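You operate a simulated robot arm through the tools that you are given. There is no shell and no other tool. Be economical: measure what you need, move in short steps, check, and stop when the job is done.

You are at the controls of a simulated robot arm. One attempt, no reset.

TASK
Clamp the teal block in the vice, file the burrs off its top and put it in the block tray.
Fine: file block back in its place, vice left open. Set down upright: rail block, file block. What is to be rubbed or washed off counts as gone when no trace of it is left.

Only the result counts: the job must be done as asked and must still hold three seconds after the hand-in. Knocking over, shifting, dropping, spilling or breaking anything else fails it.

THE ROBOT
A 6-joint arm with a two-finger parallel gripper, fixed in place. Base frame: the origin is at the foot of the arm, x ahead of it, y to its left, z up; the work surface is at about z = 0. Readings come in mm, degrees, newtons and seconds.
With the tool pointing down near the work surface it reaches from about 140 to 580 mm from the base axis. Its first joint turns from -66.0 to 66.0 degrees. Payload 2.1 kg.
The tool frame sits at the grasp point between the pads (the TCP): z along the fingers, y along the line on which they close. The tips reach 30 mm beyond it. The gripper opens to 94 mm. The fingers are 28 mm wide and 10 mm thick; the gripper's body (50 by 96 mm) begins 55 mm behind the TCP.
Orientation is that of the tool frame in the base frame, as a unit quaternion [x, y, z, w]. With the fingers straight down and closing along the base's y, the tool's x points along the base's -x, its y along +y and its z along -z.

THE INTERFACE
- The arm moves only by the tool servo_tool. Its argument "deltas" is a list that holds one entry, the list of rows, each a list of 7 numbers: the shift along the base's x, y, z in mm, then the turn, a rotation vector about the base's x, y, z in degrees, then the opening, from 0 (shut) to 1 (fully open). In form: [[[tx, ty, tz, wx, wy, wz, fingers], ...]]. A call has 1 to 10 rows; each row is the pose to reach, as a shift and turn from the pose commanded when the call began. Each row takes 0.2 s and may step no farther than 50 mm and 8.6 degrees from the row before; otherwise, or with a gripper value out of range, the whole call is refused. A pose out of reach is approached as far as the arm can. The call stops where the force on the tool passes 50 N (or 10 N more than at its start, if that is more) or the arm is blocked; 0.2 s more then pass. Each finger travels about 72 mm/s and halts on what it meets, pressing with about 27 N; the grip force reading is that of the motor and also rises with nothing between the fingers. The clock runs only during rows and for 0.2 s after the last one: add rows that repeat a pose to give the fingers time. It gives the time, the measured TCP pose, the force on the tool (base axes), the opening and the grip force at its end, in the units of the frame above (readings bear some noise), with the torque about the TCP (base axes, N m) and any sound that the robot's microphone picked up.
- Cameras (640 x 400 px; columns grow to the right, rows downward): "scene" is fixed at [42.9, -358.1, 494.5]; the picture's right is [0.90, -0.45, 0.00], its down [-0.20, -0.41, -0.89] and it looks along [0.40, 0.80, -0.46] (base axes); focal length 214 px, centre (320, 200). "wrist" rides on the gripper at [76, 14, -102] in the tool frame; the picture's right is [-0.18, 0.98, 0.00], its down [-0.75, -0.14, -0.64] and it looks along [-0.63, -0.12, 0.77] (tool axes); focal length 243 px, centre (320, 200). There is no depth. A picture from a camera that has moved, and an enlarged one, comes with that camera's place and axes in the base frame and with its lens.
- get_image(camera): a new picture of that camera. The clock stands still meanwhile.
- zoom(camera, box): a new picture of the part [left, top, right, bottom] of that camera's present view, enlarged. The clock stands still meanwhile.
- hand_in(): hands the job in; it is judged then, once.

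Go step by step. Nothing tells you positions but the pictures and the camera data: compare them with the known pose of the tool, close in by small moves and look again before you grip or let go. The budget is 120 turns and 84 pictures, counting those below and the enlarged ones. Unless the task says otherwise, let go and move clear before handing in, and close with one line.

The tools are called after "Call:" as name(argument=value, ...) on one line, values as JSON. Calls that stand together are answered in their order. servo_tool: Moves the arm, as the interface text tells. Its arguments: {"type":"object","properties":{"deltas":{"type":"array"}},"required":["deltas"]} The other tools are called the same way: get_image (camera) takes a picture; zoom (camera, box) takes an enlarged picture of a part of a camera's view; hand_in () hands the job in.

At the start:

```text
t: 0.0
tcp_pos: [273.9, -79.7, 456.8]
tcp_rot: [0.0, 1.0, 0.0, -0.001]
ft_force: [-0.8, -0.1, 0.1]
torque: [-0.01, -0.01, 0.0]
gripper_width: 94.0
grasp_force: 0.2
```

scene: 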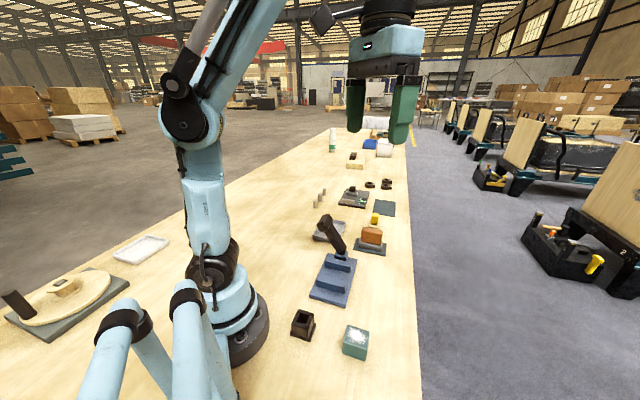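
wrist: 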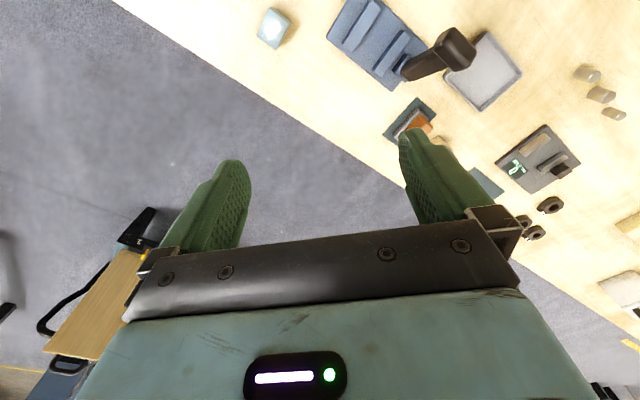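

The teal block sits near the lower right of the scene view, with what looks like the blue vice and its lever beyond it. I'll zoom in to identify everything.

Call:
zoom(camera="scene", box=[280, 200, 420, 370])

Call:
zoom(camera="scene", box=[290, 120, 420, 220])

Call:
zoom(camera="wrist", box=[240, 0, 640, 250])

Call:
zoom(camera="scene", box=[0, 220, 200, 345])

```text
2.35 times, centred on (350, 285) of scene
camera zoom: at [42.9, -358.1, 494.5], right [0.9, -0.45, 0.0], down [-0.2, -0.41, -0.89], along [0.4, 0.8, -0.46], focal length 505 px, centre (249, 0)
```

zoom: 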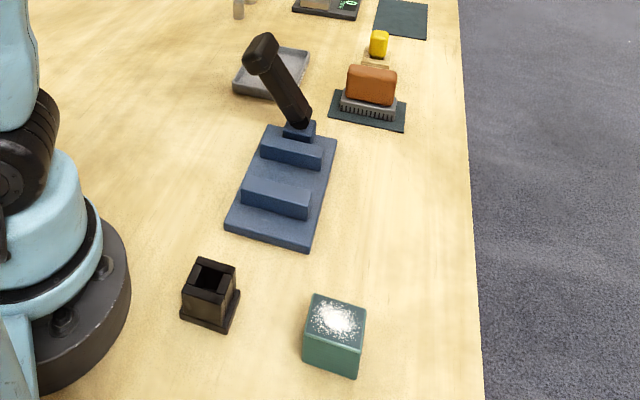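

```text
4.00 times, centred on (355, 170) of scene
camera zoom: at [42.9, -358.1, 494.5], right [0.9, -0.45, 0.0], down [-0.2, -0.41, -0.89], along [0.4, 0.8, -0.46], focal length 858 px, centre (180, 320)
```

zoom: 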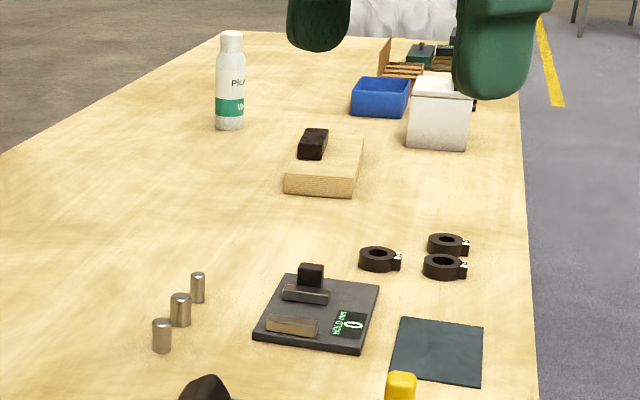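

```text
1.60 times, centred on (440, 125) of wrist
camera zoom: at [197.8, -66.5, 559.4], right [0.18, 0.98, 0.0], down [0.75, -0.14, 0.64], along [0.63, -0.12, -0.77], focal length 388 px, centre (128, 320)
```

zoom: 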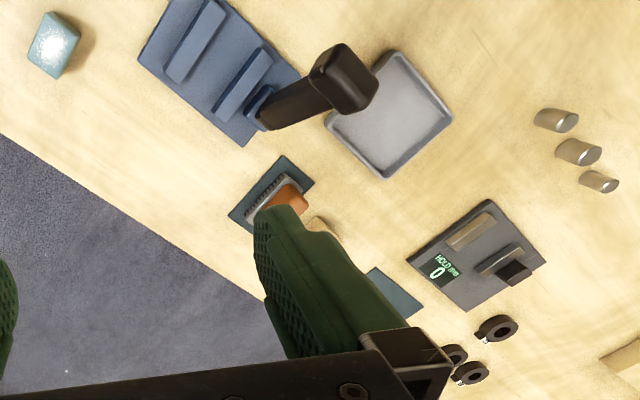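

```text
3.20 times, centred on (100, 282) of scene
camera zoom: at [42.9, -358.1, 494.5], right [0.9, -0.45, 0.0], down [-0.2, -0.41, -0.89], along [0.4, 0.8, -0.46], focal length 686 px, centre (1024, -64)
```

zoom: 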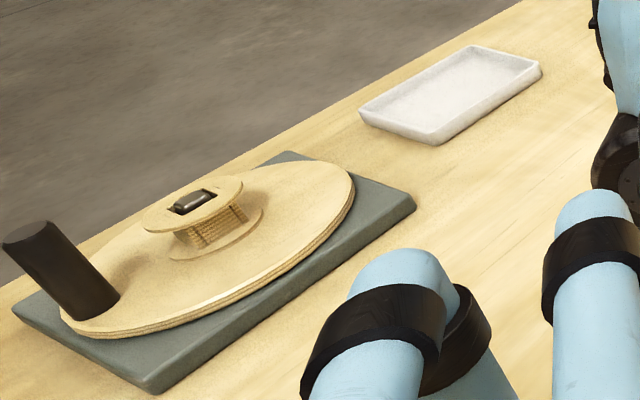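

The teal block is near (232,-152), the vice near (275,20) with its lever leaning, the orange file on its dark mat near (467,89), and a grey tray near (390,249). I'll move the wrist camera lower to look at the vice.

Call:
servo_tool(deltas=[[[-6, 24, -40, 0, 0, 0, 1], [-12, 48, -80, 0, 0, 0, 1], [-18, 72, -120, 0, 0, 0, 1], [-24, 96, -160, 0, 0, 0, 1], [-28, 120, -187, 0, 0, 0, 1]]])

Call:
get_image(camera="wrist")

```text
t: 1.2
tcp_pos: [247.1, 39.9, 269.3]
tcp_rot: [0.0, 1.0, 0.0, -0.001]
ft_force: [0.0, 0.0, 0.6]
torque: [-0.02, 0.0, 0.01]
gripper_width: 94.0
grasp_force: 0.0
```

```text
77 pictures are left
camera wrist: at [169.8, 52.8, 371.9], right [0.18, 0.98, 0.0], down [0.75, -0.14, 0.64], along [0.63, -0.12, -0.77], focal length 243 px, centre (320, 200)
```

wrist: 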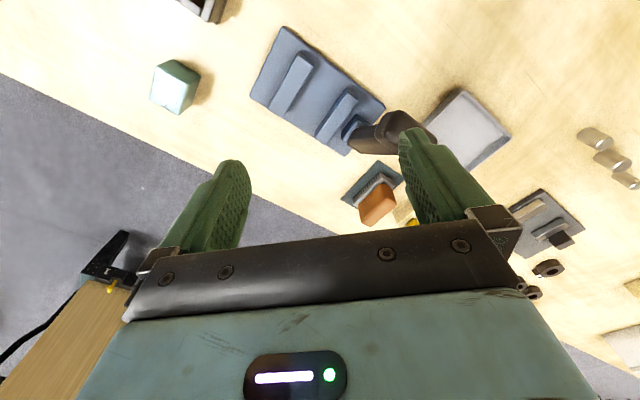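

Call:
zoom(camera="wrist", box=[230, 10, 530, 198])

Call:
zoom(camera="scene", box=[300, 200, 400, 310])

```text
2.13 times, centred on (380, 104) of wrist
camera zoom: at [169.8, 52.8, 371.9], right [0.18, 0.98, 0.0], down [0.75, -0.14, 0.64], along [0.63, -0.12, -0.77], focal length 516 px, centre (192, 404)
```

zoom: 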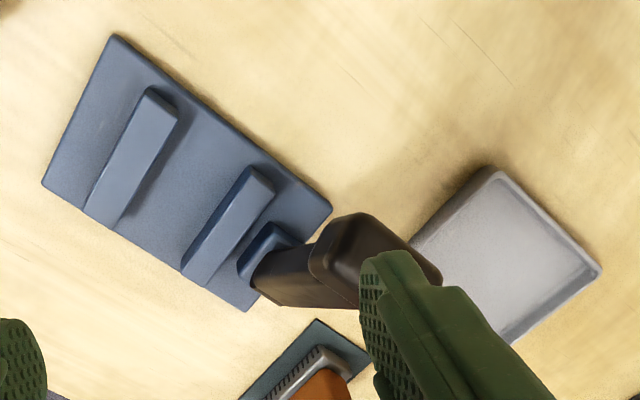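

```text
3.64 times, centred on (350, 255) of scene
camera zoom: at [42.9, -358.1, 494.5], right [0.9, -0.45, 0.0], down [-0.2, -0.41, -0.89], along [0.4, 0.8, -0.46], focal length 780 px, centre (211, 0)
```

zoom: 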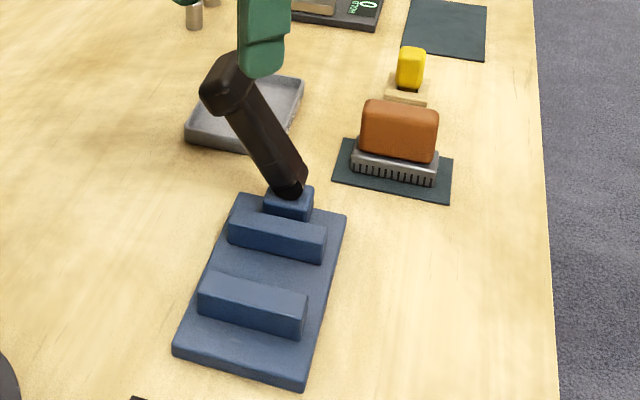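

The vice plate lies at about 45°, centred near (284,29), with jaws running along (1,-1) and a gap of roughly 50 mm. Next I'll look at the teal block from close above.

Call:
servo_tool(deltas=[[[-9, -37, -14, 0, 0, 0, 1], [-19, -73, -28, 0, 0, 0, 1], [-28, -110, -42, 0, 0, 0, 1], [-38, -146, -56, 0, 0, 0, 1], [-47, -183, -69, 0, 0, 0, 1]]])

Call:
get_image(camera="wrist")

Call:
zoom(camera="scene", box=[320, 310, 400, 370])

```text
t: 2.4
tcp_pos: [198.3, -143.0, 201.0]
tcp_rot: [-0.001, 1.0, -0.001, 0.0]
ft_force: [1.2, 0.3, 0.2]
torque: [0.01, 0.02, -0.02]
gripper_width: 94.1
grasp_force: 0.1
```

```text
74 pictures are left
camera wrist: at [122.1, -130.2, 303.5], right [0.18, 0.98, 0.0], down [0.75, -0.14, 0.64], along [0.63, -0.12, -0.77], focal length 243 px, centre (320, 200)
```

wrist: 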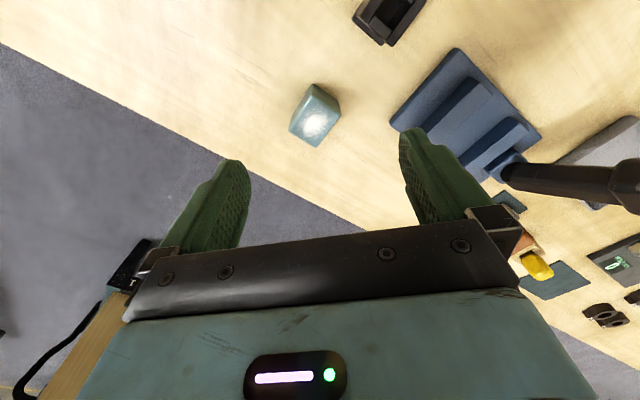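

```text
6.67 times, centred on (360, 340) of scene
camera zoom: at [42.9, -358.1, 494.5], right [0.9, -0.45, 0.0], down [-0.2, -0.41, -0.89], along [0.4, 0.8, -0.46], focal length 1430 px, centre (53, -733)
```

zoom: 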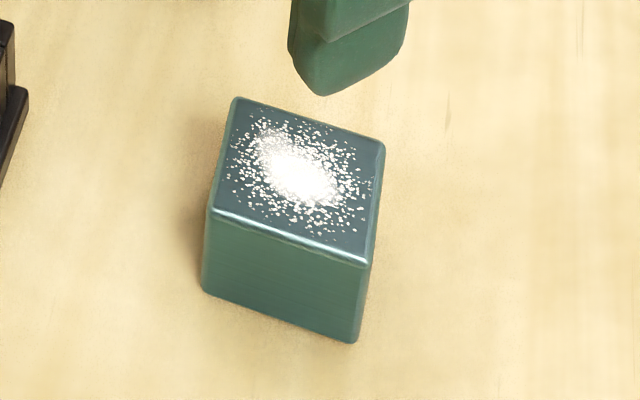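

Call:
zoom(camera="wrist", box=[265, 60, 375, 160])

Call:
zoom(camera="wrist", box=[340, 0, 640, 200])

```text
4.00 times, centred on (320, 110) of wrist
camera zoom: at [122.1, -130.2, 303.5], right [0.18, 0.98, 0.0], down [0.75, -0.14, 0.64], along [0.63, -0.12, -0.77], focal length 970 px, centre (320, 560)
```

zoom: 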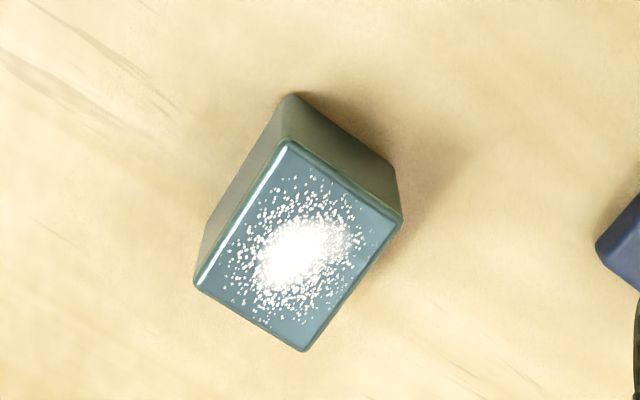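

```text
2.00 times, centred on (490, 100) of wrist
camera zoom: at [122.1, -130.2, 303.5], right [0.18, 0.98, 0.0], down [0.75, -0.14, 0.64], along [0.63, -0.12, -0.77], focal length 485 px, centre (-20, 400)
```

zoom: 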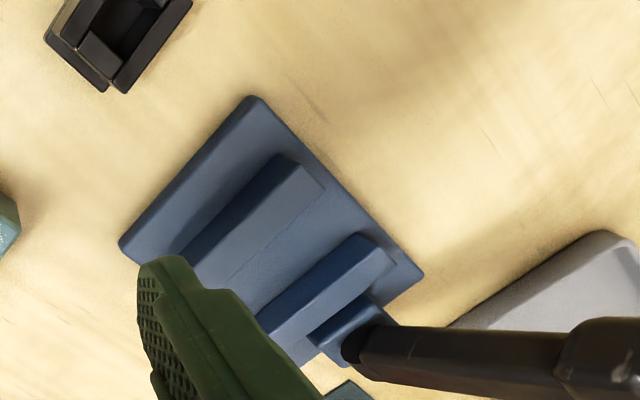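

The block is about 36×48×42 mm at (226,-157), its long side parallel to the jaws. The lever pivots about the vice axis near (327,70,45) and leans towards (280,110,128). I'll yaw 45° and look straight along the vice axis.

Call:
servo_tool(deltas=[[[8, 24, 0, 0, 0, 7.5, 1], [17, 48, 0, 0, 0, 15, 1], [26, 72, 0, 0, 0, 22.5, 1], [34, 96, 0, 0, 0, 30, 1], [43, 120, 0, 0, 0, 37.5, 1], [52, 143, 0, 0, 0, 45, 1], [52, 143, 0, 0, 0, 45, 1]]])

Call:
get_image(camera="wrist")

Call:
zoom(camera="wrist", box=[200, 20, 440, 170])

```text
t: 4.0
tcp_pos: [249.9, 0.7, 201.3]
tcp_rot: [-0.383, 0.924, -0.001, 0.0]
ft_force: [-0.5, 0.7, -0.6]
torque: [0.02, 0.05, -0.02]
gripper_width: 94.0
grasp_force: 0.2
```

```text
70 pictures are left
camera wrist: at [187.0, -44.1, 304.6], right [-0.57, 0.82, 0.0], down [0.63, 0.43, 0.64], along [0.53, 0.36, -0.77], focal length 243 px, centre (320, 200)
```

wrist: 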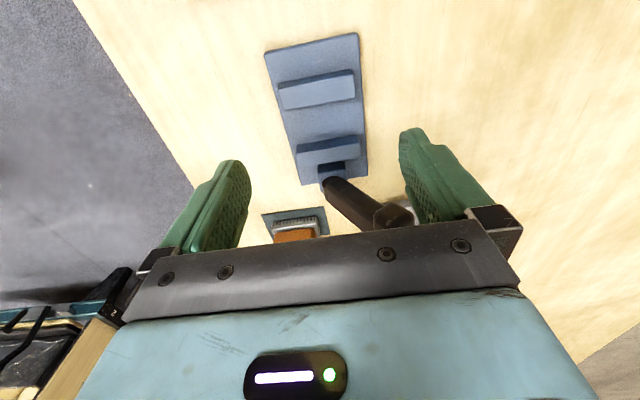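

```text
2.67 times, centred on (320, 95) of wrist
camera zoom: at [187.0, -44.1, 304.6], right [-0.57, 0.82, 0.0], down [0.63, 0.43, 0.64], along [0.53, 0.36, -0.77], focal length 647 px, centre (320, 480)
```

zoom: 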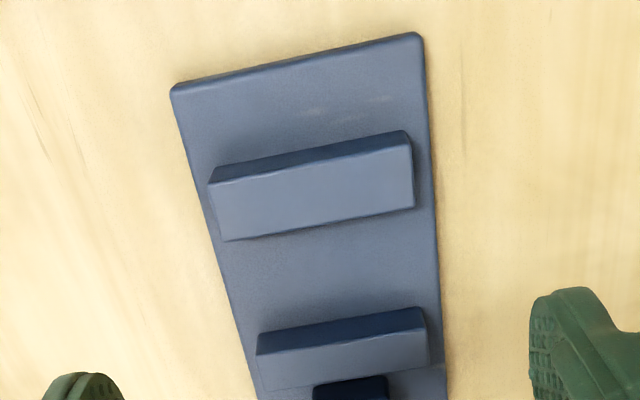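

The vice gap runs 190–245 mm along its (1,1) axis, and jaw centre is at 182 across, so the block target is about (278,20). I'll go above the teal block with this yaw and check alignment.

Call:
servo_tool(deltas=[[[-6, -40, 0, 0, 0, 0, 1], [-11, -80, 0, 0, 0, 0, 1], [-17, -120, 0, 0, 0, 0, 1], [-22, -157, 0, 0, 0, 0, 1], [-22, -157, -45, 0, 0, 0, 1], [-22, -157, -90, 0, 0, 0, 1], [-22, -157, -90, 0, 0, 0, 1]]])

Call:
get_image(camera="wrist")

Call:
zoom(camera="scene", box=[300, 290, 420, 370])

```text
t: 5.6
tcp_pos: [229.5, -157.5, 111.8]
tcp_rot: [-0.383, 0.924, 0.0, 0.0]
ft_force: [0.3, -0.6, 0.3]
torque: [-0.01, 0.01, 0.02]
gripper_width: 93.9
grasp_force: 0.1
```

```text
68 pictures are left
camera wrist: at [164.1, -201.8, 214.3], right [-0.57, 0.82, 0.0], down [0.63, 0.43, 0.64], along [0.53, 0.36, -0.77], focal length 243 px, centre (320, 200)
```

wrist: 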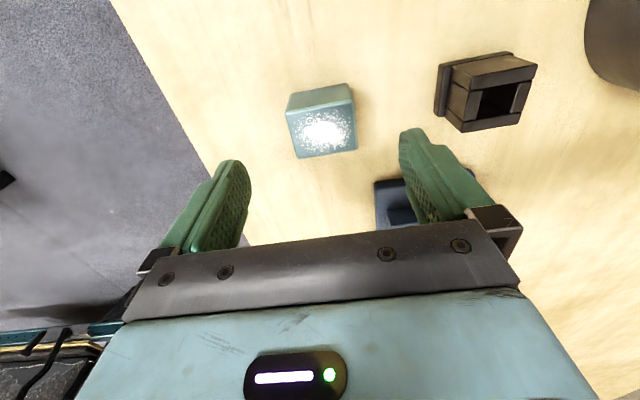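

```text
5.00 times, centred on (360, 330) of scene
camera zoom: at [42.9, -358.1, 494.5], right [0.9, -0.45, 0.0], down [-0.2, -0.41, -0.89], along [0.4, 0.8, -0.46], focal length 1072 px, centre (120, -450)
```

zoom: 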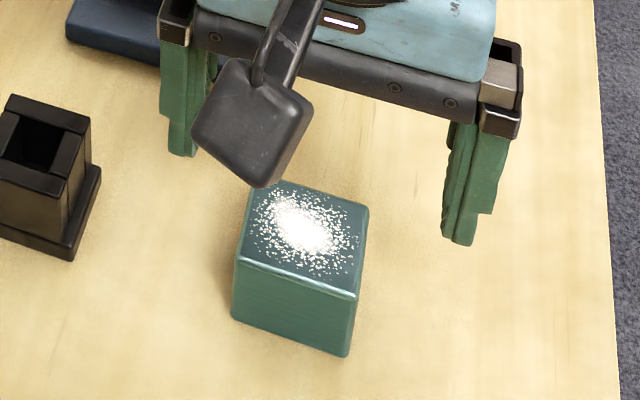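

The block centre comes out at (226,-157), aligned with the fingers. I'll descend, grip it, and lift slightly to check.

Call:
servo_tool(deltas=[[[-3.5, 0.5, -35, 0, 0, 0, 1], [-3.5, 0.5, -65, 0, 0, 0, 1], [-3.5, 0.5, -77, 0, 0, 0, 1], [-3.5, 0.5, -77, 0, 0, 0, 0.4], [-3.5, 0.5, -77, 0, 0, 0, 0.4], [-3.5, 0.5, -77, 0, 0, 0, 0.4], [-3.5, 0.5, -77, 0, 0, 0, 0.4]]])

```text
t: 7.2
tcp_pos: [226.5, -155.3, 33.3]
tcp_rot: [-0.383, 0.924, 0.0, 0.001]
ft_force: [0.5, -0.4, 0.2]
torque: [-0.02, 0.01, 0.0]
gripper_width: 53.9
grasp_force: 27.1
```

Call:
zoom(camera="scene", box=[300, 290, 420, 370])

Call:
get_image(camera="wrist")

```text
5.00 times, centred on (360, 330) of scene
camera zoom: at [42.9, -358.1, 494.5], right [0.9, -0.45, 0.0], down [-0.2, -0.41, -0.89], along [0.4, 0.8, -0.46], focal length 1072 px, centre (120, -450)
```

zoom: 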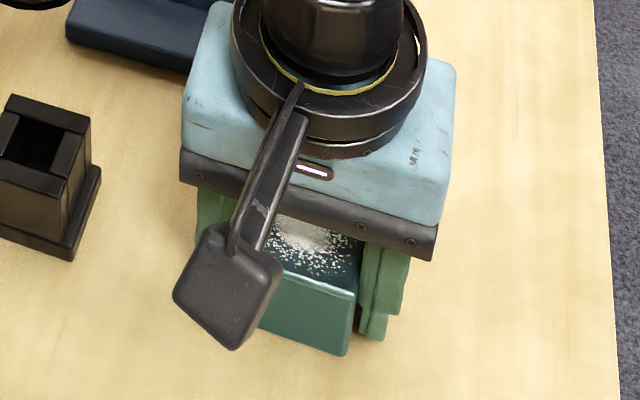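

```text
65 pictures are left
camera wrist: at [161.8, -199.8, 136.6], right [-0.57, 0.82, 0.0], down [0.63, 0.43, 0.64], along [0.53, 0.36, -0.77], focal length 243 px, centre (320, 200)
```

wrist: 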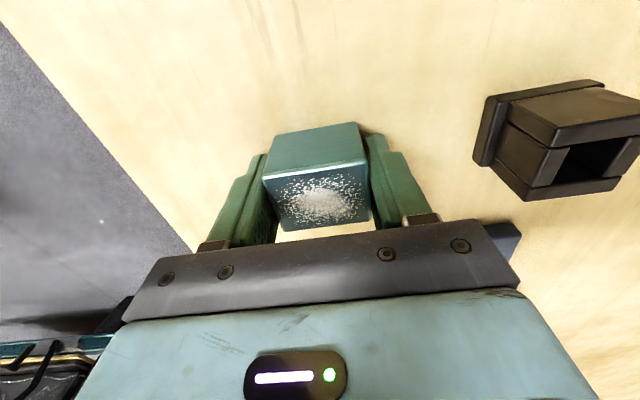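

The block is gripped squarely. I'll lift it, carry it over the vice and look before lowering.

Call:
servo_tool(deltas=[[[0, 0, 45, 0, 0, 0, 0.4], [0, 0, 90, 0, 0, 0, 0.4], [13, 44, 90, 0, 0, 0, 0.4], [26, 88, 90, 0, 0, 0, 0.4], [39, 132, 90, 0, 0, 0, 0.4], [52.8, 177.2, 90, 0, 0, 0, 0.4], [52.8, 177.2, 60, 0, 0, 0, 0.4], [52.8, 177.2, 60, 0, 0, 0, 0.4]]])

Call:
get_image(camera="wrist")

Call:
zoom(camera="scene", box=[290, 200, 410, 310])

```text
t: 9.0
tcp_pos: [280.1, 19.6, 94.5]
tcp_rot: [-0.382, 0.924, 0.0, 0.0]
ft_force: [-0.3, -0.4, -2.0]
torque: [0.01, -0.01, -0.02]
gripper_width: 54.0
grasp_force: 27.0
```

```text
64 pictures are left
camera wrist: at [216.0, -24.9, 195.9], right [-0.57, 0.82, 0.0], down [0.63, 0.43, 0.64], along [0.53, 0.36, -0.77], focal length 243 px, centre (320, 200)
```

wrist: 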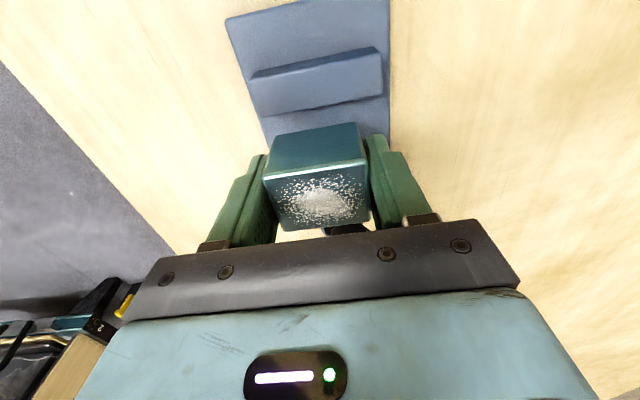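

```text
3.64 times, centred on (350, 255) of scene
camera zoom: at [42.9, -358.1, 494.5], right [0.9, -0.45, 0.0], down [-0.2, -0.41, -0.89], along [0.4, 0.8, -0.46], focal length 780 px, centre (211, 0)
```

zoom: 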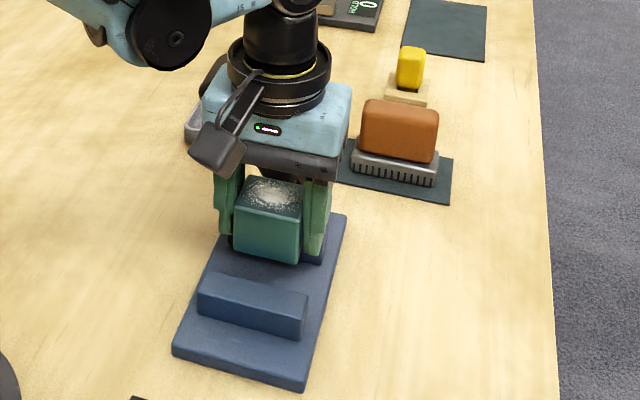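

The block's near face is about 3 mm clear of the fixed jaw and the far side has ample room. I'll lower it in.

Call:
servo_tool(deltas=[[[0, 0, -25, 0, 0, 0, 0.4], [0, 0, -40, 0, 0, 0, 0.4], [0, 0, -46, 0, 0, 0, 0.4], [0, 0, -49, 0, 0, 0, 0.4], [0, 0, -49, 0, 0, 0, 0.4]]])

Call:
zoom(camera="scene", box=[290, 200, 410, 310])

```text
t: 10.2
tcp_pos: [278.9, 19.5, 45.3]
tcp_rot: [-0.383, 0.924, 0.001, 0.0]
ft_force: [-0.1, 0.4, 11.7]
torque: [0.2, -0.05, 0.02]
gripper_width: 53.6
grasp_force: 26.5
stopped in row 5: the force on the tool passed its limit at 52 N (the readings are from after the stop); the commanded pose is now the measured one
```

```text
3.64 times, centred on (350, 255) of scene
camera zoom: at [42.9, -358.1, 494.5], right [0.9, -0.45, 0.0], down [-0.2, -0.41, -0.89], along [0.4, 0.8, -0.46], focal length 780 px, centre (211, 0)
```

zoom: 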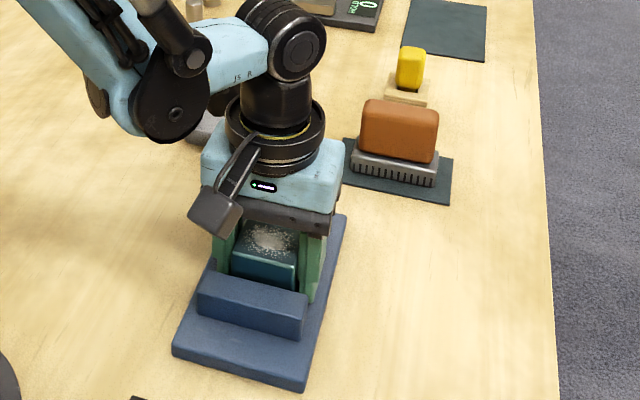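

The block is seated on the vice bed. I'll release and rise straight up, then look.

Call:
servo_tool(deltas=[[[0, 0, 0, 0, 0, 0, 0.8], [0, 0, 0, 0, 0, 0, 0.8], [0, 0, 40, 0, 0, 0, 0.8], [0, 0, 80, 0, 0, 0, 0.8], [-20, -20, 120, 0, 0, 0, 0.8], [-35, -35, 140, 0, 0, 0, 0.8], [-35, -35, 140, 0, 0, 0, 0.8]]])

Call:
get_image(camera="wrist")

Call:
zoom(camera="scene", box=[290, 200, 410, 310])

```text
t: 11.8
tcp_pos: [244.3, -15.2, 184.5]
tcp_rot: [-0.384, 0.923, 0.0, 0.0]
ft_force: [-0.4, 0.5, -0.2]
torque: [0.0, 0.01, -0.01]
gripper_width: 75.1
grasp_force: 0.0
```

```text
61 pictures are left
camera wrist: at [180.5, -60.3, 287.2], right [-0.57, 0.82, 0.0], down [0.63, 0.43, 0.64], along [0.53, 0.36, -0.77], focal length 243 px, centre (320, 200)
```

wrist: 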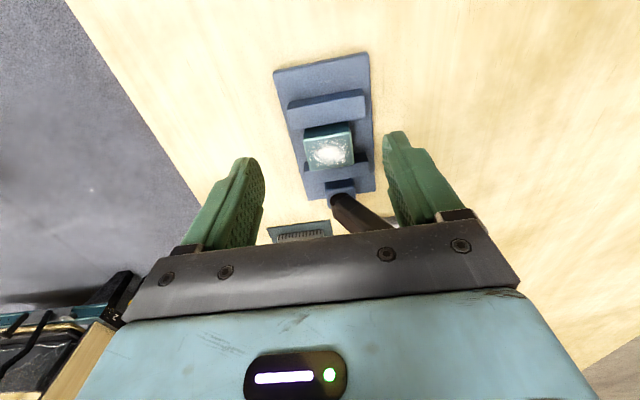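

```text
3.64 times, centred on (350, 255) of scene
camera zoom: at [42.9, -358.1, 494.5], right [0.9, -0.45, 0.0], down [-0.2, -0.41, -0.89], along [0.4, 0.8, -0.46], focal length 780 px, centre (211, 0)
```

zoom: 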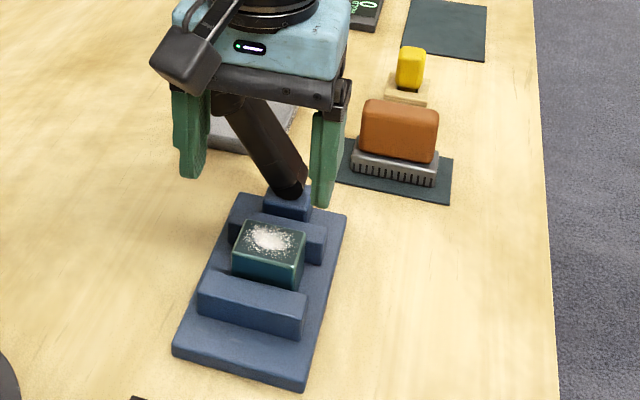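

The block sits nicely between the jaws. The lever leans towards −x,+y at about 39°, so I'll close the fingers, come down on its outer side, and check before pushing it across.

Call:
servo_tool(deltas=[[[0, 0, 20, 0, 0, 0, 0.4], [3, 40, 22, 0, 0, 0, 0], [6, 80, 22, 0, 0, 0, 0], [9, 118, 22, 0, 0, 0, 0], [12.4, 151.7, 22, 0, 0, 0, 0], [12.4, 151.7, -10, 0, 0, 0, 0], [12.4, 151.7, -40, 0, 0, 0, 0], [12.4, 151.7, -59, 0, 0, 0, 0], [12.4, 151.7, -59, 0, 0, 0, 0]]])

Call:
zoom(camera="scene", box=[260, 160, 420, 310])

Call:
get_image(camera="wrist")

```text
t: 13.8
tcp_pos: [257.2, 138.2, 125.9]
tcp_rot: [-0.383, 0.924, 0.0, 0.0]
ft_force: [0.8, -0.5, 0.3]
torque: [0.01, 0.01, 0.01]
gripper_width: 0.0
grasp_force: 27.6
```

```text
2.67 times, centred on (340, 235) of scene
camera zoom: at [42.9, -358.1, 494.5], right [0.9, -0.45, 0.0], down [-0.2, -0.41, -0.89], along [0.4, 0.8, -0.46], focal length 572 px, centre (267, 107)
```

zoom: 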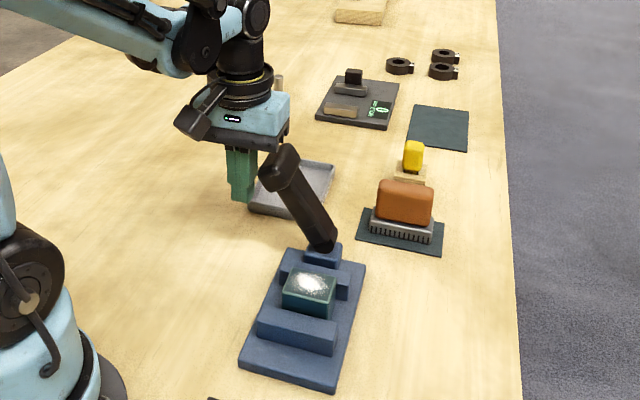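

```text
58 pictures are left
camera wrist: at [193.7, 93.8, 228.9], right [-0.57, 0.82, 0.0], down [0.63, 0.43, 0.64], along [0.53, 0.36, -0.77], focal length 243 px, centre (320, 200)
```

wrist: 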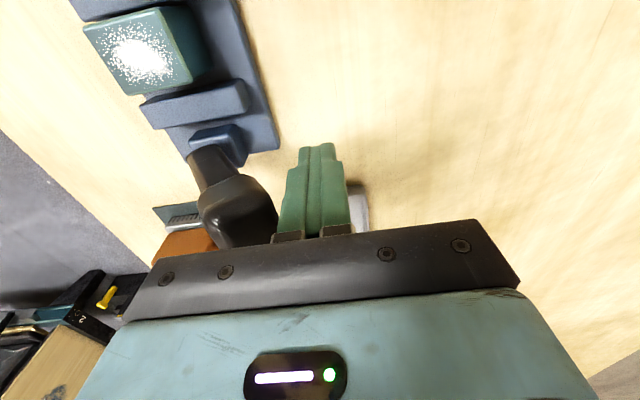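

The closed fingers are beside the lever head. I'll push across (+x,−y) in small steps and watch the forces.

Call:
servo_tool(deltas=[[[7, -7, 0, 0, 0, 0, 0], [14, -14, 0, 0, 0, 0, 0], [21, -21, 0, 0, 0, 0, 0], [28, -28, 0, 0, 0, 0, 0], [35, -35, 0, 0, 0, 0, 0], [42, -42, 0, 0, 0, 0, 0], [49, -49, 0, 0, 0, 0, 0]]])

Call:
zoom(camera="scene", box=[260, 160, 420, 310])

```text
t: 15.4
tcp_pos: [305.2, 89.3, 127.1]
tcp_rot: [-0.383, 0.924, 0.0, 0.0]
ft_force: [-1.0, 0.3, -0.5]
torque: [0.01, 0.01, -0.01]
gripper_width: 0.0
grasp_force: 26.8
```

```text
2.67 times, centred on (340, 235) of scene
camera zoom: at [42.9, -358.1, 494.5], right [0.9, -0.45, 0.0], down [-0.2, -0.41, -0.89], along [0.4, 0.8, -0.46], focal length 572 px, centre (267, 107)
```

zoom: 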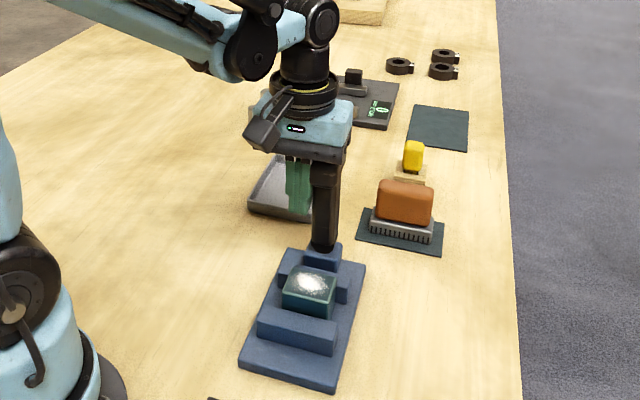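

The lever swings freely and is now near vertical. I'll continue.

Call:
servo_tool(deltas=[[[7, -7, 0, 0, 0, 0, 0], [14, -14, 0, 0, 0, 0, 0], [21, -21, 0, 0, 0, 0, 0], [28, -28, 0, 0, 0, 0, 0], [35, -35, 0, 0, 0, 0, 0], [42, -42, 0, 0, 0, 0, 0]]])

Call:
zoom(camera="scene", box=[260, 160, 420, 310])

```text
t: 16.8
tcp_pos: [340.3, 45.8, 125.4]
tcp_rot: [-0.383, 0.924, 0.004, -0.012]
ft_force: [-7.8, -2.6, 2.2]
torque: [-0.15, 0.2, -0.06]
gripper_width: 0.0
grasp_force: 27.4
stopped in row 6: the force on the tool passed its limit at 55 N (the readings are from after the stop); the commanded pose is now the measured one
```

```text
2.67 times, centred on (340, 235) of scene
camera zoom: at [42.9, -358.1, 494.5], right [0.9, -0.45, 0.0], down [-0.2, -0.41, -0.89], along [0.4, 0.8, -0.46], focal length 572 px, centre (267, 107)
```

zoom: 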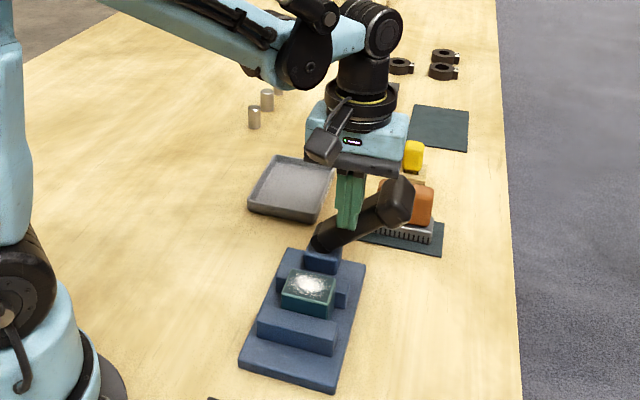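

The lever has reached a hard stop on the other side. I'll back off and check whether the jaw has closed on the block.

Call:
servo_tool(deltas=[[[-7, 7, 0, 0, 0, 0, 0], [-21, 21, 10, 0, 0, 0, 0], [-35, 35, 40, 0, 0, 0, 0], [-60, 15, 60, 0, 0, 0, 0], [-90, -15, 60, 0, 0, 0, 0], [-110, -35, 60, 0, 0, 0, 0], [-110, -35, 60, 0, 0, 0, 0]]])

Call:
zoom(camera="scene", box=[300, 200, 400, 310])

Call:
get_image(camera="wrist")

```text
t: 18.4
tcp_pos: [229.7, 13.3, 185.4]
tcp_rot: [-0.383, 0.924, 0.004, -0.011]
ft_force: [0.0, -0.2, -0.7]
torque: [-0.05, -0.03, 0.0]
gripper_width: 0.2
grasp_force: 26.8
```

```text
3.64 times, centred on (350, 255) of scene
camera zoom: at [42.9, -358.1, 494.5], right [0.9, -0.45, 0.0], down [-0.2, -0.41, -0.89], along [0.4, 0.8, -0.46], focal length 780 px, centre (211, 0)
```

zoom: 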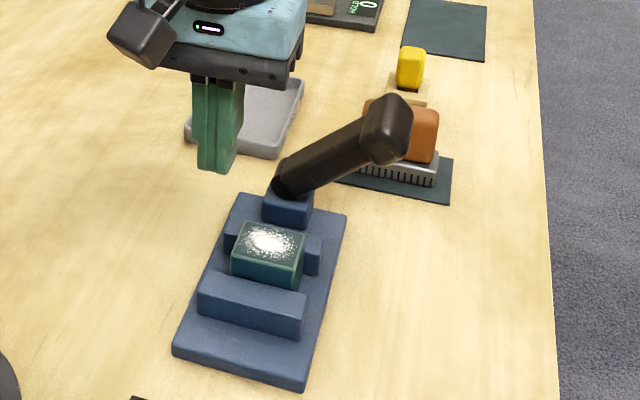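

```text
54 pictures are left
camera wrist: at [168.8, -32.6, 289.8], right [-0.57, 0.82, 0.01], down [0.65, 0.44, 0.63], along [0.51, 0.36, -0.78], focal length 243 px, centre (320, 200)
```

wrist: 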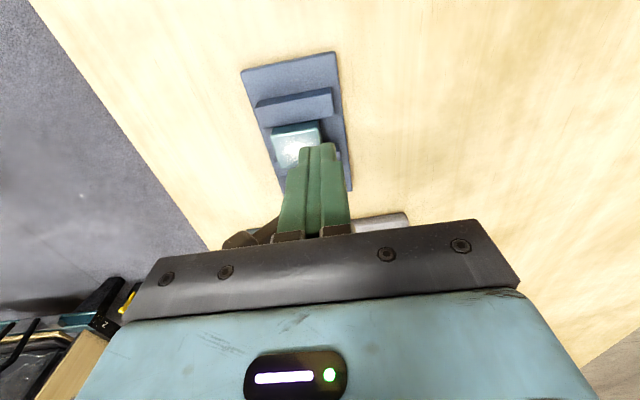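

The jaw appears to have moved up to the block. I'll straighten the small tilt, open the fingers, and look closely at the contact.

Call:
servo_tool(deltas=[[[7, -14, 0, 0, -1.34, 0, 0.5], [14, -28, 0, 0, -1.34, 0, 0.9], [14, -28, 0, 0, -1.34, 0, 0.9]]])

Call:
zoom(camera="wrist", box=[240, 40, 420, 230])

Call:
zoom(camera="scene", box=[320, 240, 380, 300])

```text
t: 19.2
tcp_pos: [243.7, -16.8, 183.4]
tcp_rot: [-0.383, 0.924, 0.0, 0.0]
ft_force: [-0.3, -0.1, 0.4]
torque: [-0.04, 0.0, -0.02]
gripper_width: 84.7
grasp_force: 0.0
```

```text
2.11 times, centred on (330, 135) of wrist
camera zoom: at [180.9, -61.6, 287.2], right [-0.57, 0.82, 0.0], down [0.63, 0.43, 0.64], along [0.53, 0.36, -0.77], focal length 511 px, centre (299, 337)
```

zoom: 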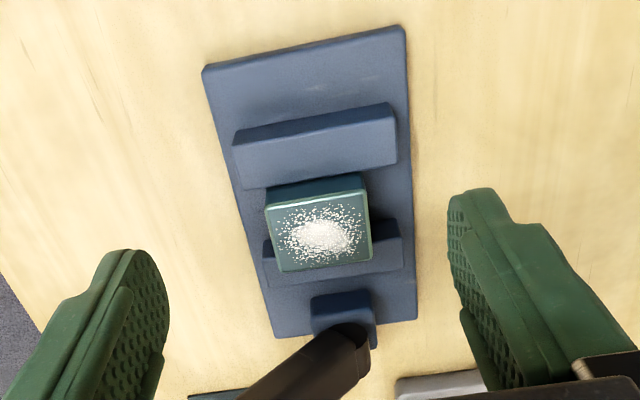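

```text
6.67 times, centred on (350, 270) of scene
camera zoom: at [42.9, -358.1, 494.5], right [0.9, -0.45, 0.0], down [-0.2, -0.41, -0.89], along [0.4, 0.8, -0.46], focal length 1430 px, centre (120, -267)
```

zoom: 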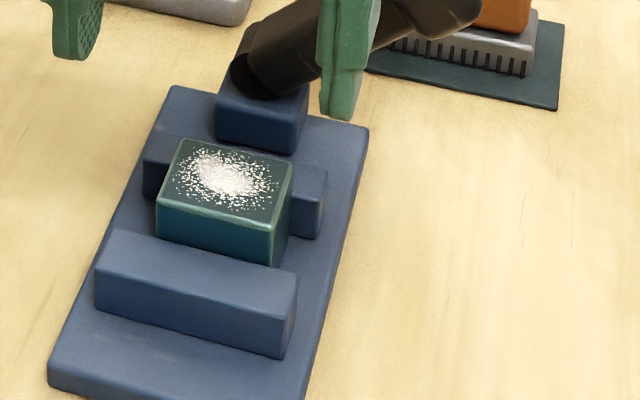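

The block is held against the fixed jaw by the moving jaw. Now I'll look at the file on its mat.

Call:
servo_tool(deltas=[[[40, 15, 30, 0, 0, 0, 0.9], [80, 30, 30, 0, 0, 0, 0.9], [120, 45, 30, 0, 0, 0, 0.9], [160, 60, 30, 0, 0, 0, 0.9], [180, 67, 30, 0, 0, 0, 0.9], [180, 67, 30, 0, 0, 0, 0.9]]])

Call:
get_image(camera="wrist")

Call:
zoom(camera="scene", box=[340, 205, 410, 265])

```text
refused: row 1 steps farther than a row can; nothing moved
```

```text
51 pictures are left
camera wrist: at [180.9, -61.6, 287.2], right [-0.57, 0.82, 0.0], down [0.63, 0.43, 0.64], along [0.53, 0.36, -0.77], focal length 243 px, centre (320, 200)
```

wrist: 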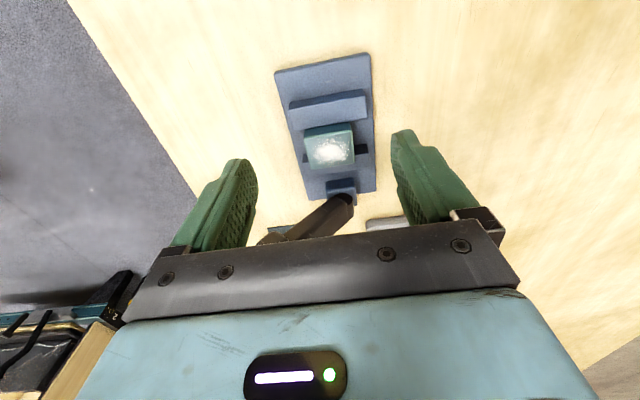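

```text
6.67 times, centred on (375, 235) of scene
camera zoom: at [42.9, -358.1, 494.5], right [0.9, -0.45, 0.0], down [-0.2, -0.41, -0.89], along [0.4, 0.8, -0.46], focal length 1430 px, centre (-47, -33)
```

zoom: 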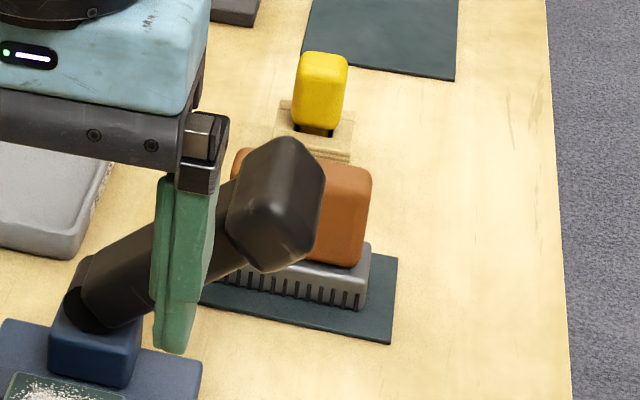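

The step was a touch too long; I'll repeat it with shorter steps.

Call:
servo_tool(deltas=[[[0, 0, 30, 0, 0, 0, 0.9], [40, 15, 30, 0, 0, 0, 0.9], [80, 30, 30, 0, 0, 0, 0.9], [120, 45, 30, 0, 0, 0, 0.9], [160, 60, 30, 0, 0, 0, 0.9], [180, 67, 30, 0, 0, 0, 0.9], [180, 67, 30, 0, 0, 0, 0.9]]])

Call:
get_image(camera="wrist")

Call:
zoom(camera="wrist", box=[240, 40, 440, 180])

```text
t: 20.8
tcp_pos: [420.1, 48.2, 214.1]
tcp_rot: [-0.384, 0.923, 0.0, 0.0]
ft_force: [-0.7, -0.4, -0.5]
torque: [-0.01, -0.02, -0.01]
gripper_width: 84.6
grasp_force: 0.0
```

```text
49 pictures are left
camera wrist: at [355.8, 3.7, 318.3], right [-0.57, 0.82, 0.0], down [0.63, 0.43, 0.64], along [0.53, 0.36, -0.77], focal length 243 px, centre (320, 200)
```

wrist: 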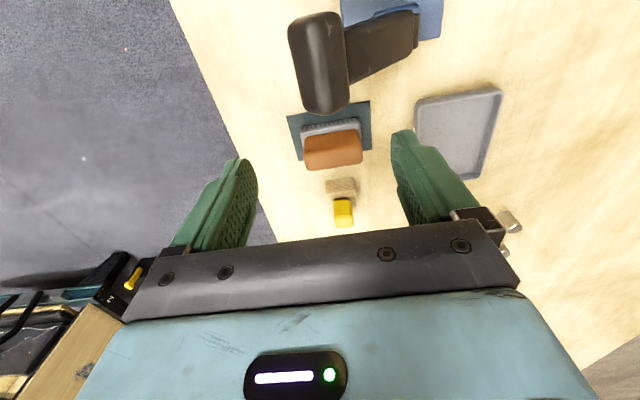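

```text
2.86 times, centred on (340, 110) of wrist
camera zoom: at [355.8, 3.7, 318.3], right [-0.57, 0.82, 0.0], down [0.63, 0.43, 0.64], along [0.53, 0.36, -0.77], focal length 693 px, centre (263, 457)
```

zoom: 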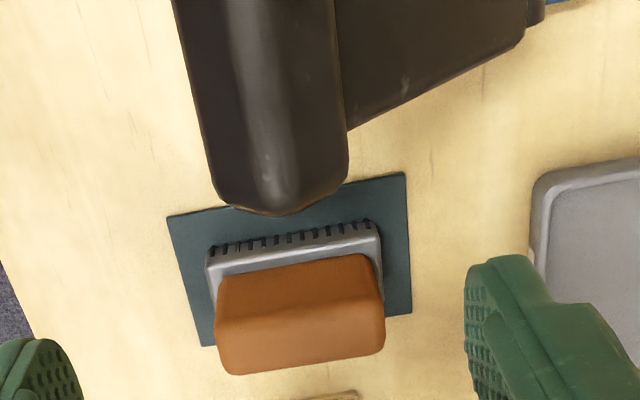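

The file is centred on its mat at about (466,98), roughly 70 mm tall with its long side parallel to the jaws. I'll turn the gripper −90° so it closes across the handle's narrow side, and hover above.

Call:
servo_tool(deltas=[[[0, 0, 0, 0, 0, -8.4, 0.8], [0, 0, 0, 0, 0, -16.8, 0.8], [5, 5, 0, 0, 0, -25.2, 0.8], [10, 10, 0, 0, 0, -33.6, 0.8], [15, 16, 0, 0, 0, -42, 0.8], [20, 22, 0, 0, 0, -50.4, 0.8], [26, 28, 0, 0, 0, -58.8, 0.8], [32, 34, 0, 0, 0, -67.2, 0.8], [38, 42, 0, 0, 0, -75.6, 0.8], [46, 49, 0, 0, 0, -84, 0.8]]])

Call:
servo_tool(deltas=[[[0, 0, -20, 0, 0, -6, 0.8], [0, 0, -54, 0, 0, -6, 0.8], [0, 0, -54, 0, 0, -6, 0.8]]])

Call:
get_image(camera="wrist")

Call:
zoom(camera="scene", box=[330, 180, 430, 260])

```text
t: 23.0
tcp_pos: [470.2, 99.3, 215.3]
tcp_rot: [0.334, 0.943, 0.0, 0.0]
ft_force: [0.2, 0.0, 0.1]
torque: [0.01, 0.02, 0.02]
gripper_width: 75.2
grasp_force: 0.0
```

```text
t: 23.8
tcp_pos: [471.4, 99.9, 161.7]
tcp_rot: [0.382, 0.924, 0.0, 0.0]
ft_force: [-0.4, -1.0, -0.9]
torque: [0.01, 0.01, 0.0]
gripper_width: 75.1
grasp_force: 0.0
```

```text
47 pictures are left
camera wrist: at [426.3, 163.1, 264.9], right [0.82, 0.57, 0.0], down [0.43, -0.63, 0.64], along [0.36, -0.53, -0.77], focal length 243 px, centre (320, 200)
```

wrist: 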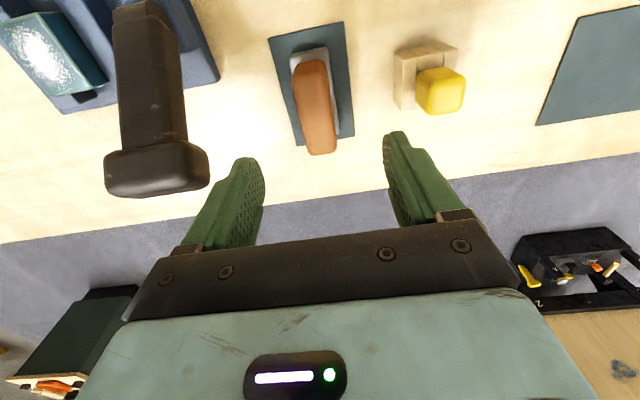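

```text
5.00 times, centred on (380, 220) of scene
camera zoom: at [42.9, -358.1, 494.5], right [0.9, -0.45, 0.0], down [-0.2, -0.41, -0.89], along [0.4, 0.8, -0.46], focal length 1072 px, centre (20, 100)
```

zoom: 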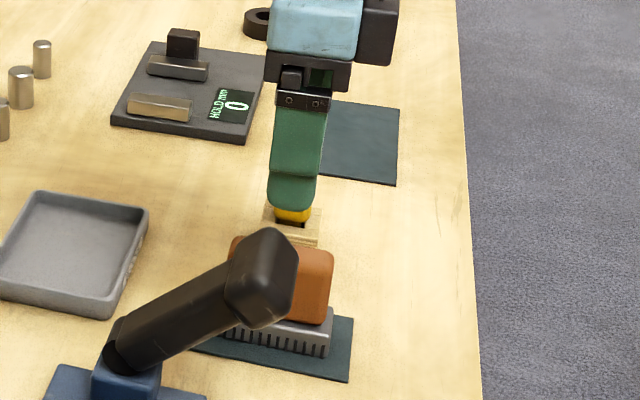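

The fingers line up across the handle, with only a few mm of correction needed. I'll descend onto the handle and grip.

Call:
servo_tool(deltas=[[[-5.7, -0.6, -45, 0, 0, 0, 0.8], [-5.7, -0.6, -85, 0, 0, 0, 0.8], [-5.7, -0.6, -103, 0, 0, 0, 0.8], [-5.7, -0.6, -103, 0, 0, 0, 0.8]]])

Call:
get_image(camera="wrist")

```text
t: 24.8
tcp_pos: [463.6, 97.2, 57.9]
tcp_rot: [0.382, 0.924, 0.0, 0.0]
ft_force: [0.2, 0.7, -0.2]
torque: [-0.02, 0.03, 0.01]
gripper_width: 75.3
grasp_force: 0.0
```

```text
45 pictures are left
camera wrist: at [420.0, 160.9, 162.1], right [0.82, 0.57, 0.0], down [0.43, -0.63, 0.64], along [0.36, -0.53, -0.77], focal length 243 px, centre (320, 200)
```

wrist: 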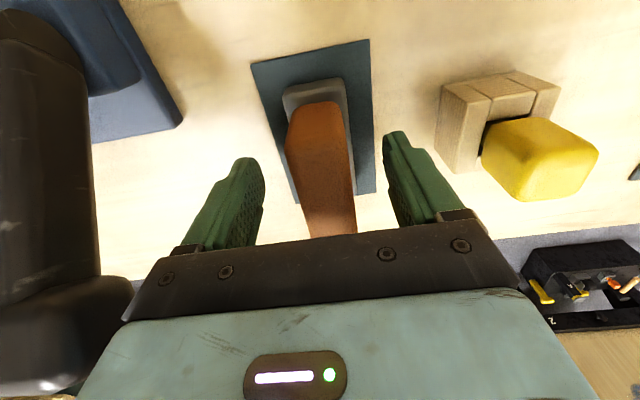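

Call:
servo_tool(deltas=[[[0, 0, 0, 0, 0, 0, 0.1], [0, 0, 0, 0, 0, 0, 0.1], [0, 0, 0, 0, 0, 0, 0.1], [0, 0, 0, 0, 0, 0, 0.1]]])

Call:
get_image(camera="wrist")

```text
t: 25.8
tcp_pos: [463.8, 97.7, 58.4]
tcp_rot: [0.382, 0.924, -0.001, 0.0]
ft_force: [0.1, -0.1, 0.7]
torque: [0.01, 0.02, -0.02]
gripper_width: 32.1
grasp_force: 26.7
```

```text
44 pictures are left
camera wrist: at [420.1, 160.8, 162.4], right [0.82, 0.57, 0.0], down [0.43, -0.63, 0.64], along [0.36, -0.53, -0.77], focal length 243 px, centre (320, 200)
```

wrist: 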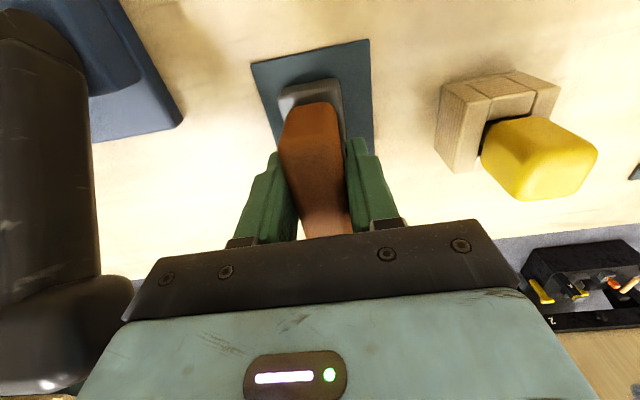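

The file is gripped. I'll lift it well above the lever, carry it over the block, and stop above it for a look.

Call:
servo_tool(deltas=[[[0, 0, 45, 0, 0, 0, 0.1], [0, 0, 90, 0, 0, 0, 0.1], [0, 0, 130, 0, 0, 0, 0.1], [0, 0, 165, 0, 0, 0, 0.1], [-38, -16, 165, 0, 0, 0, 0.1], [-76, -32, 165, 0, 0, 0, 0.1], [-114, -48, 165, 0, 0, 0, 0.1], [-152, -64, 165, 0, 0, 0, 0.1], [-188, -79, 165, 0, 0, 0, 0.1], [-188, -79, 120, 0, 0, 0, 0.1]]])

Call:
servo_tool(deltas=[[[0, 0, -35, 0, 0, 0, 0.1], [0, 0, -48, 0, 0, 0, 0.1], [0, 0, -48, 0, 0, 0, 0.1]]])

Call:
get_image(camera="wrist")

Call:
zoom(camera="scene", box=[290, 190, 410, 300])

```text
t: 28.0
tcp_pos: [274.7, 20.0, 179.0]
tcp_rot: [0.382, 0.924, 0.0, 0.0]
ft_force: [-0.8, -0.4, -2.0]
torque: [0.01, -0.02, 0.01]
gripper_width: 32.0
grasp_force: 26.9
```

```text
t: 28.8
tcp_pos: [277.5, 20.1, 130.8]
tcp_rot: [0.383, 0.924, 0.0, 0.0]
ft_force: [0.4, -0.8, -1.6]
torque: [-0.06, -0.03, 0.01]
gripper_width: 31.9
grasp_force: 27.4
```

```text
43 pictures are left
camera wrist: at [233.8, 83.0, 233.6], right [0.82, 0.57, 0.0], down [0.43, -0.63, 0.64], along [0.36, -0.53, -0.77], focal length 243 px, centre (320, 200)
```

wrist: 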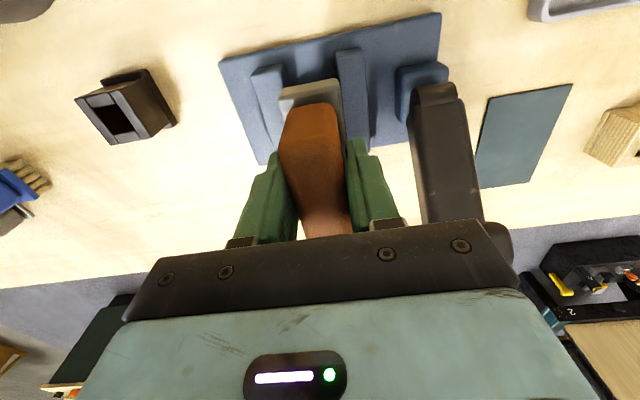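

```text
3.64 times, centred on (350, 245) of scene
camera zoom: at [42.9, -358.1, 494.5], right [0.9, -0.45, 0.0], down [-0.2, -0.41, -0.89], along [0.4, 0.8, -0.46], focal length 780 px, centre (211, 36)
```

zoom: 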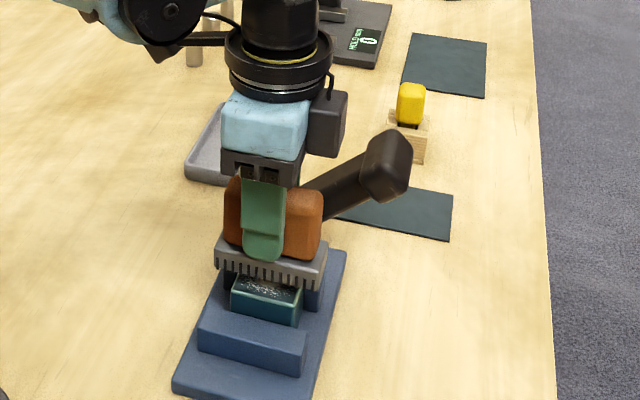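

The file hangs squarely over the block. I'll lower slowly until it just touches.

Call:
servo_tool(deltas=[[[-1.5, -1.5, -10, 0, 0, 0, 0.1], [-1.5, -1.5, -14, 0, 0, 0, 0.1], [-1.5, -1.5, -16, 0, 0, 0, 0.1], [-1.5, -1.5, -16, 0, 0, 0, 0.1]]])

```text
t: 29.8
tcp_pos: [275.9, 18.2, 114.2]
tcp_rot: [0.382, 0.924, 0.0, 0.0]
ft_force: [0.8, 1.0, 21.0]
torque: [0.01, -0.04, 0.01]
gripper_width: 31.9
grasp_force: 26.6
```

Contact is at about 21 N. I'll ease it slightly and rub back and forth along the block.

Call:
servo_tool(deltas=[[[7, -7, 0.5, 0, 0, 0, 0.1], [12, -12, 0.5, 0, 0, 0, 0.1], [5, -5, 0.5, 0, 0, 0, 0.1], [-5, 5, 0.5, 0, 0, 0, 0.1], [-12, 12, 0.5, 0, 0, 0, 0.1], [-5, 5, 0.5, 0, 0, 0, 0.1], [5, -5, 0.5, 0, 0, 0, 0.1], [12, -12, 0.5, 0, 0, 0, 0.1], [6, -6, 0.5, 0, 0, 0, 0.1], [0, 0, 0.5, 0, 0, 0, 0.1]]])

Call:
zoom(camera="scene", box=[290, 190, 410, 300])

```text
t: 32.0
tcp_pos: [276.4, 17.8, 113.8]
tcp_rot: [0.382, 0.924, 0.0, 0.0]
ft_force: [1.6, -1.6, 3.0]
torque: [-0.07, -0.1, -0.01]
gripper_width: 31.9
grasp_force: 26.5
```

```text
3.64 times, centred on (350, 245) of scene
camera zoom: at [42.9, -358.1, 494.5], right [0.9, -0.45, 0.0], down [-0.2, -0.41, -0.89], along [0.4, 0.8, -0.46], focal length 780 px, centre (211, 36)
```

zoom: 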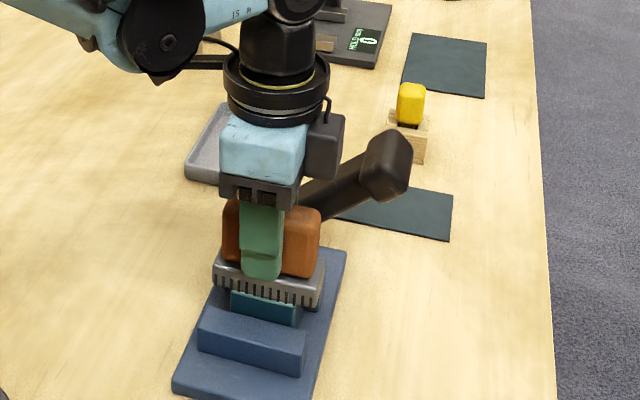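

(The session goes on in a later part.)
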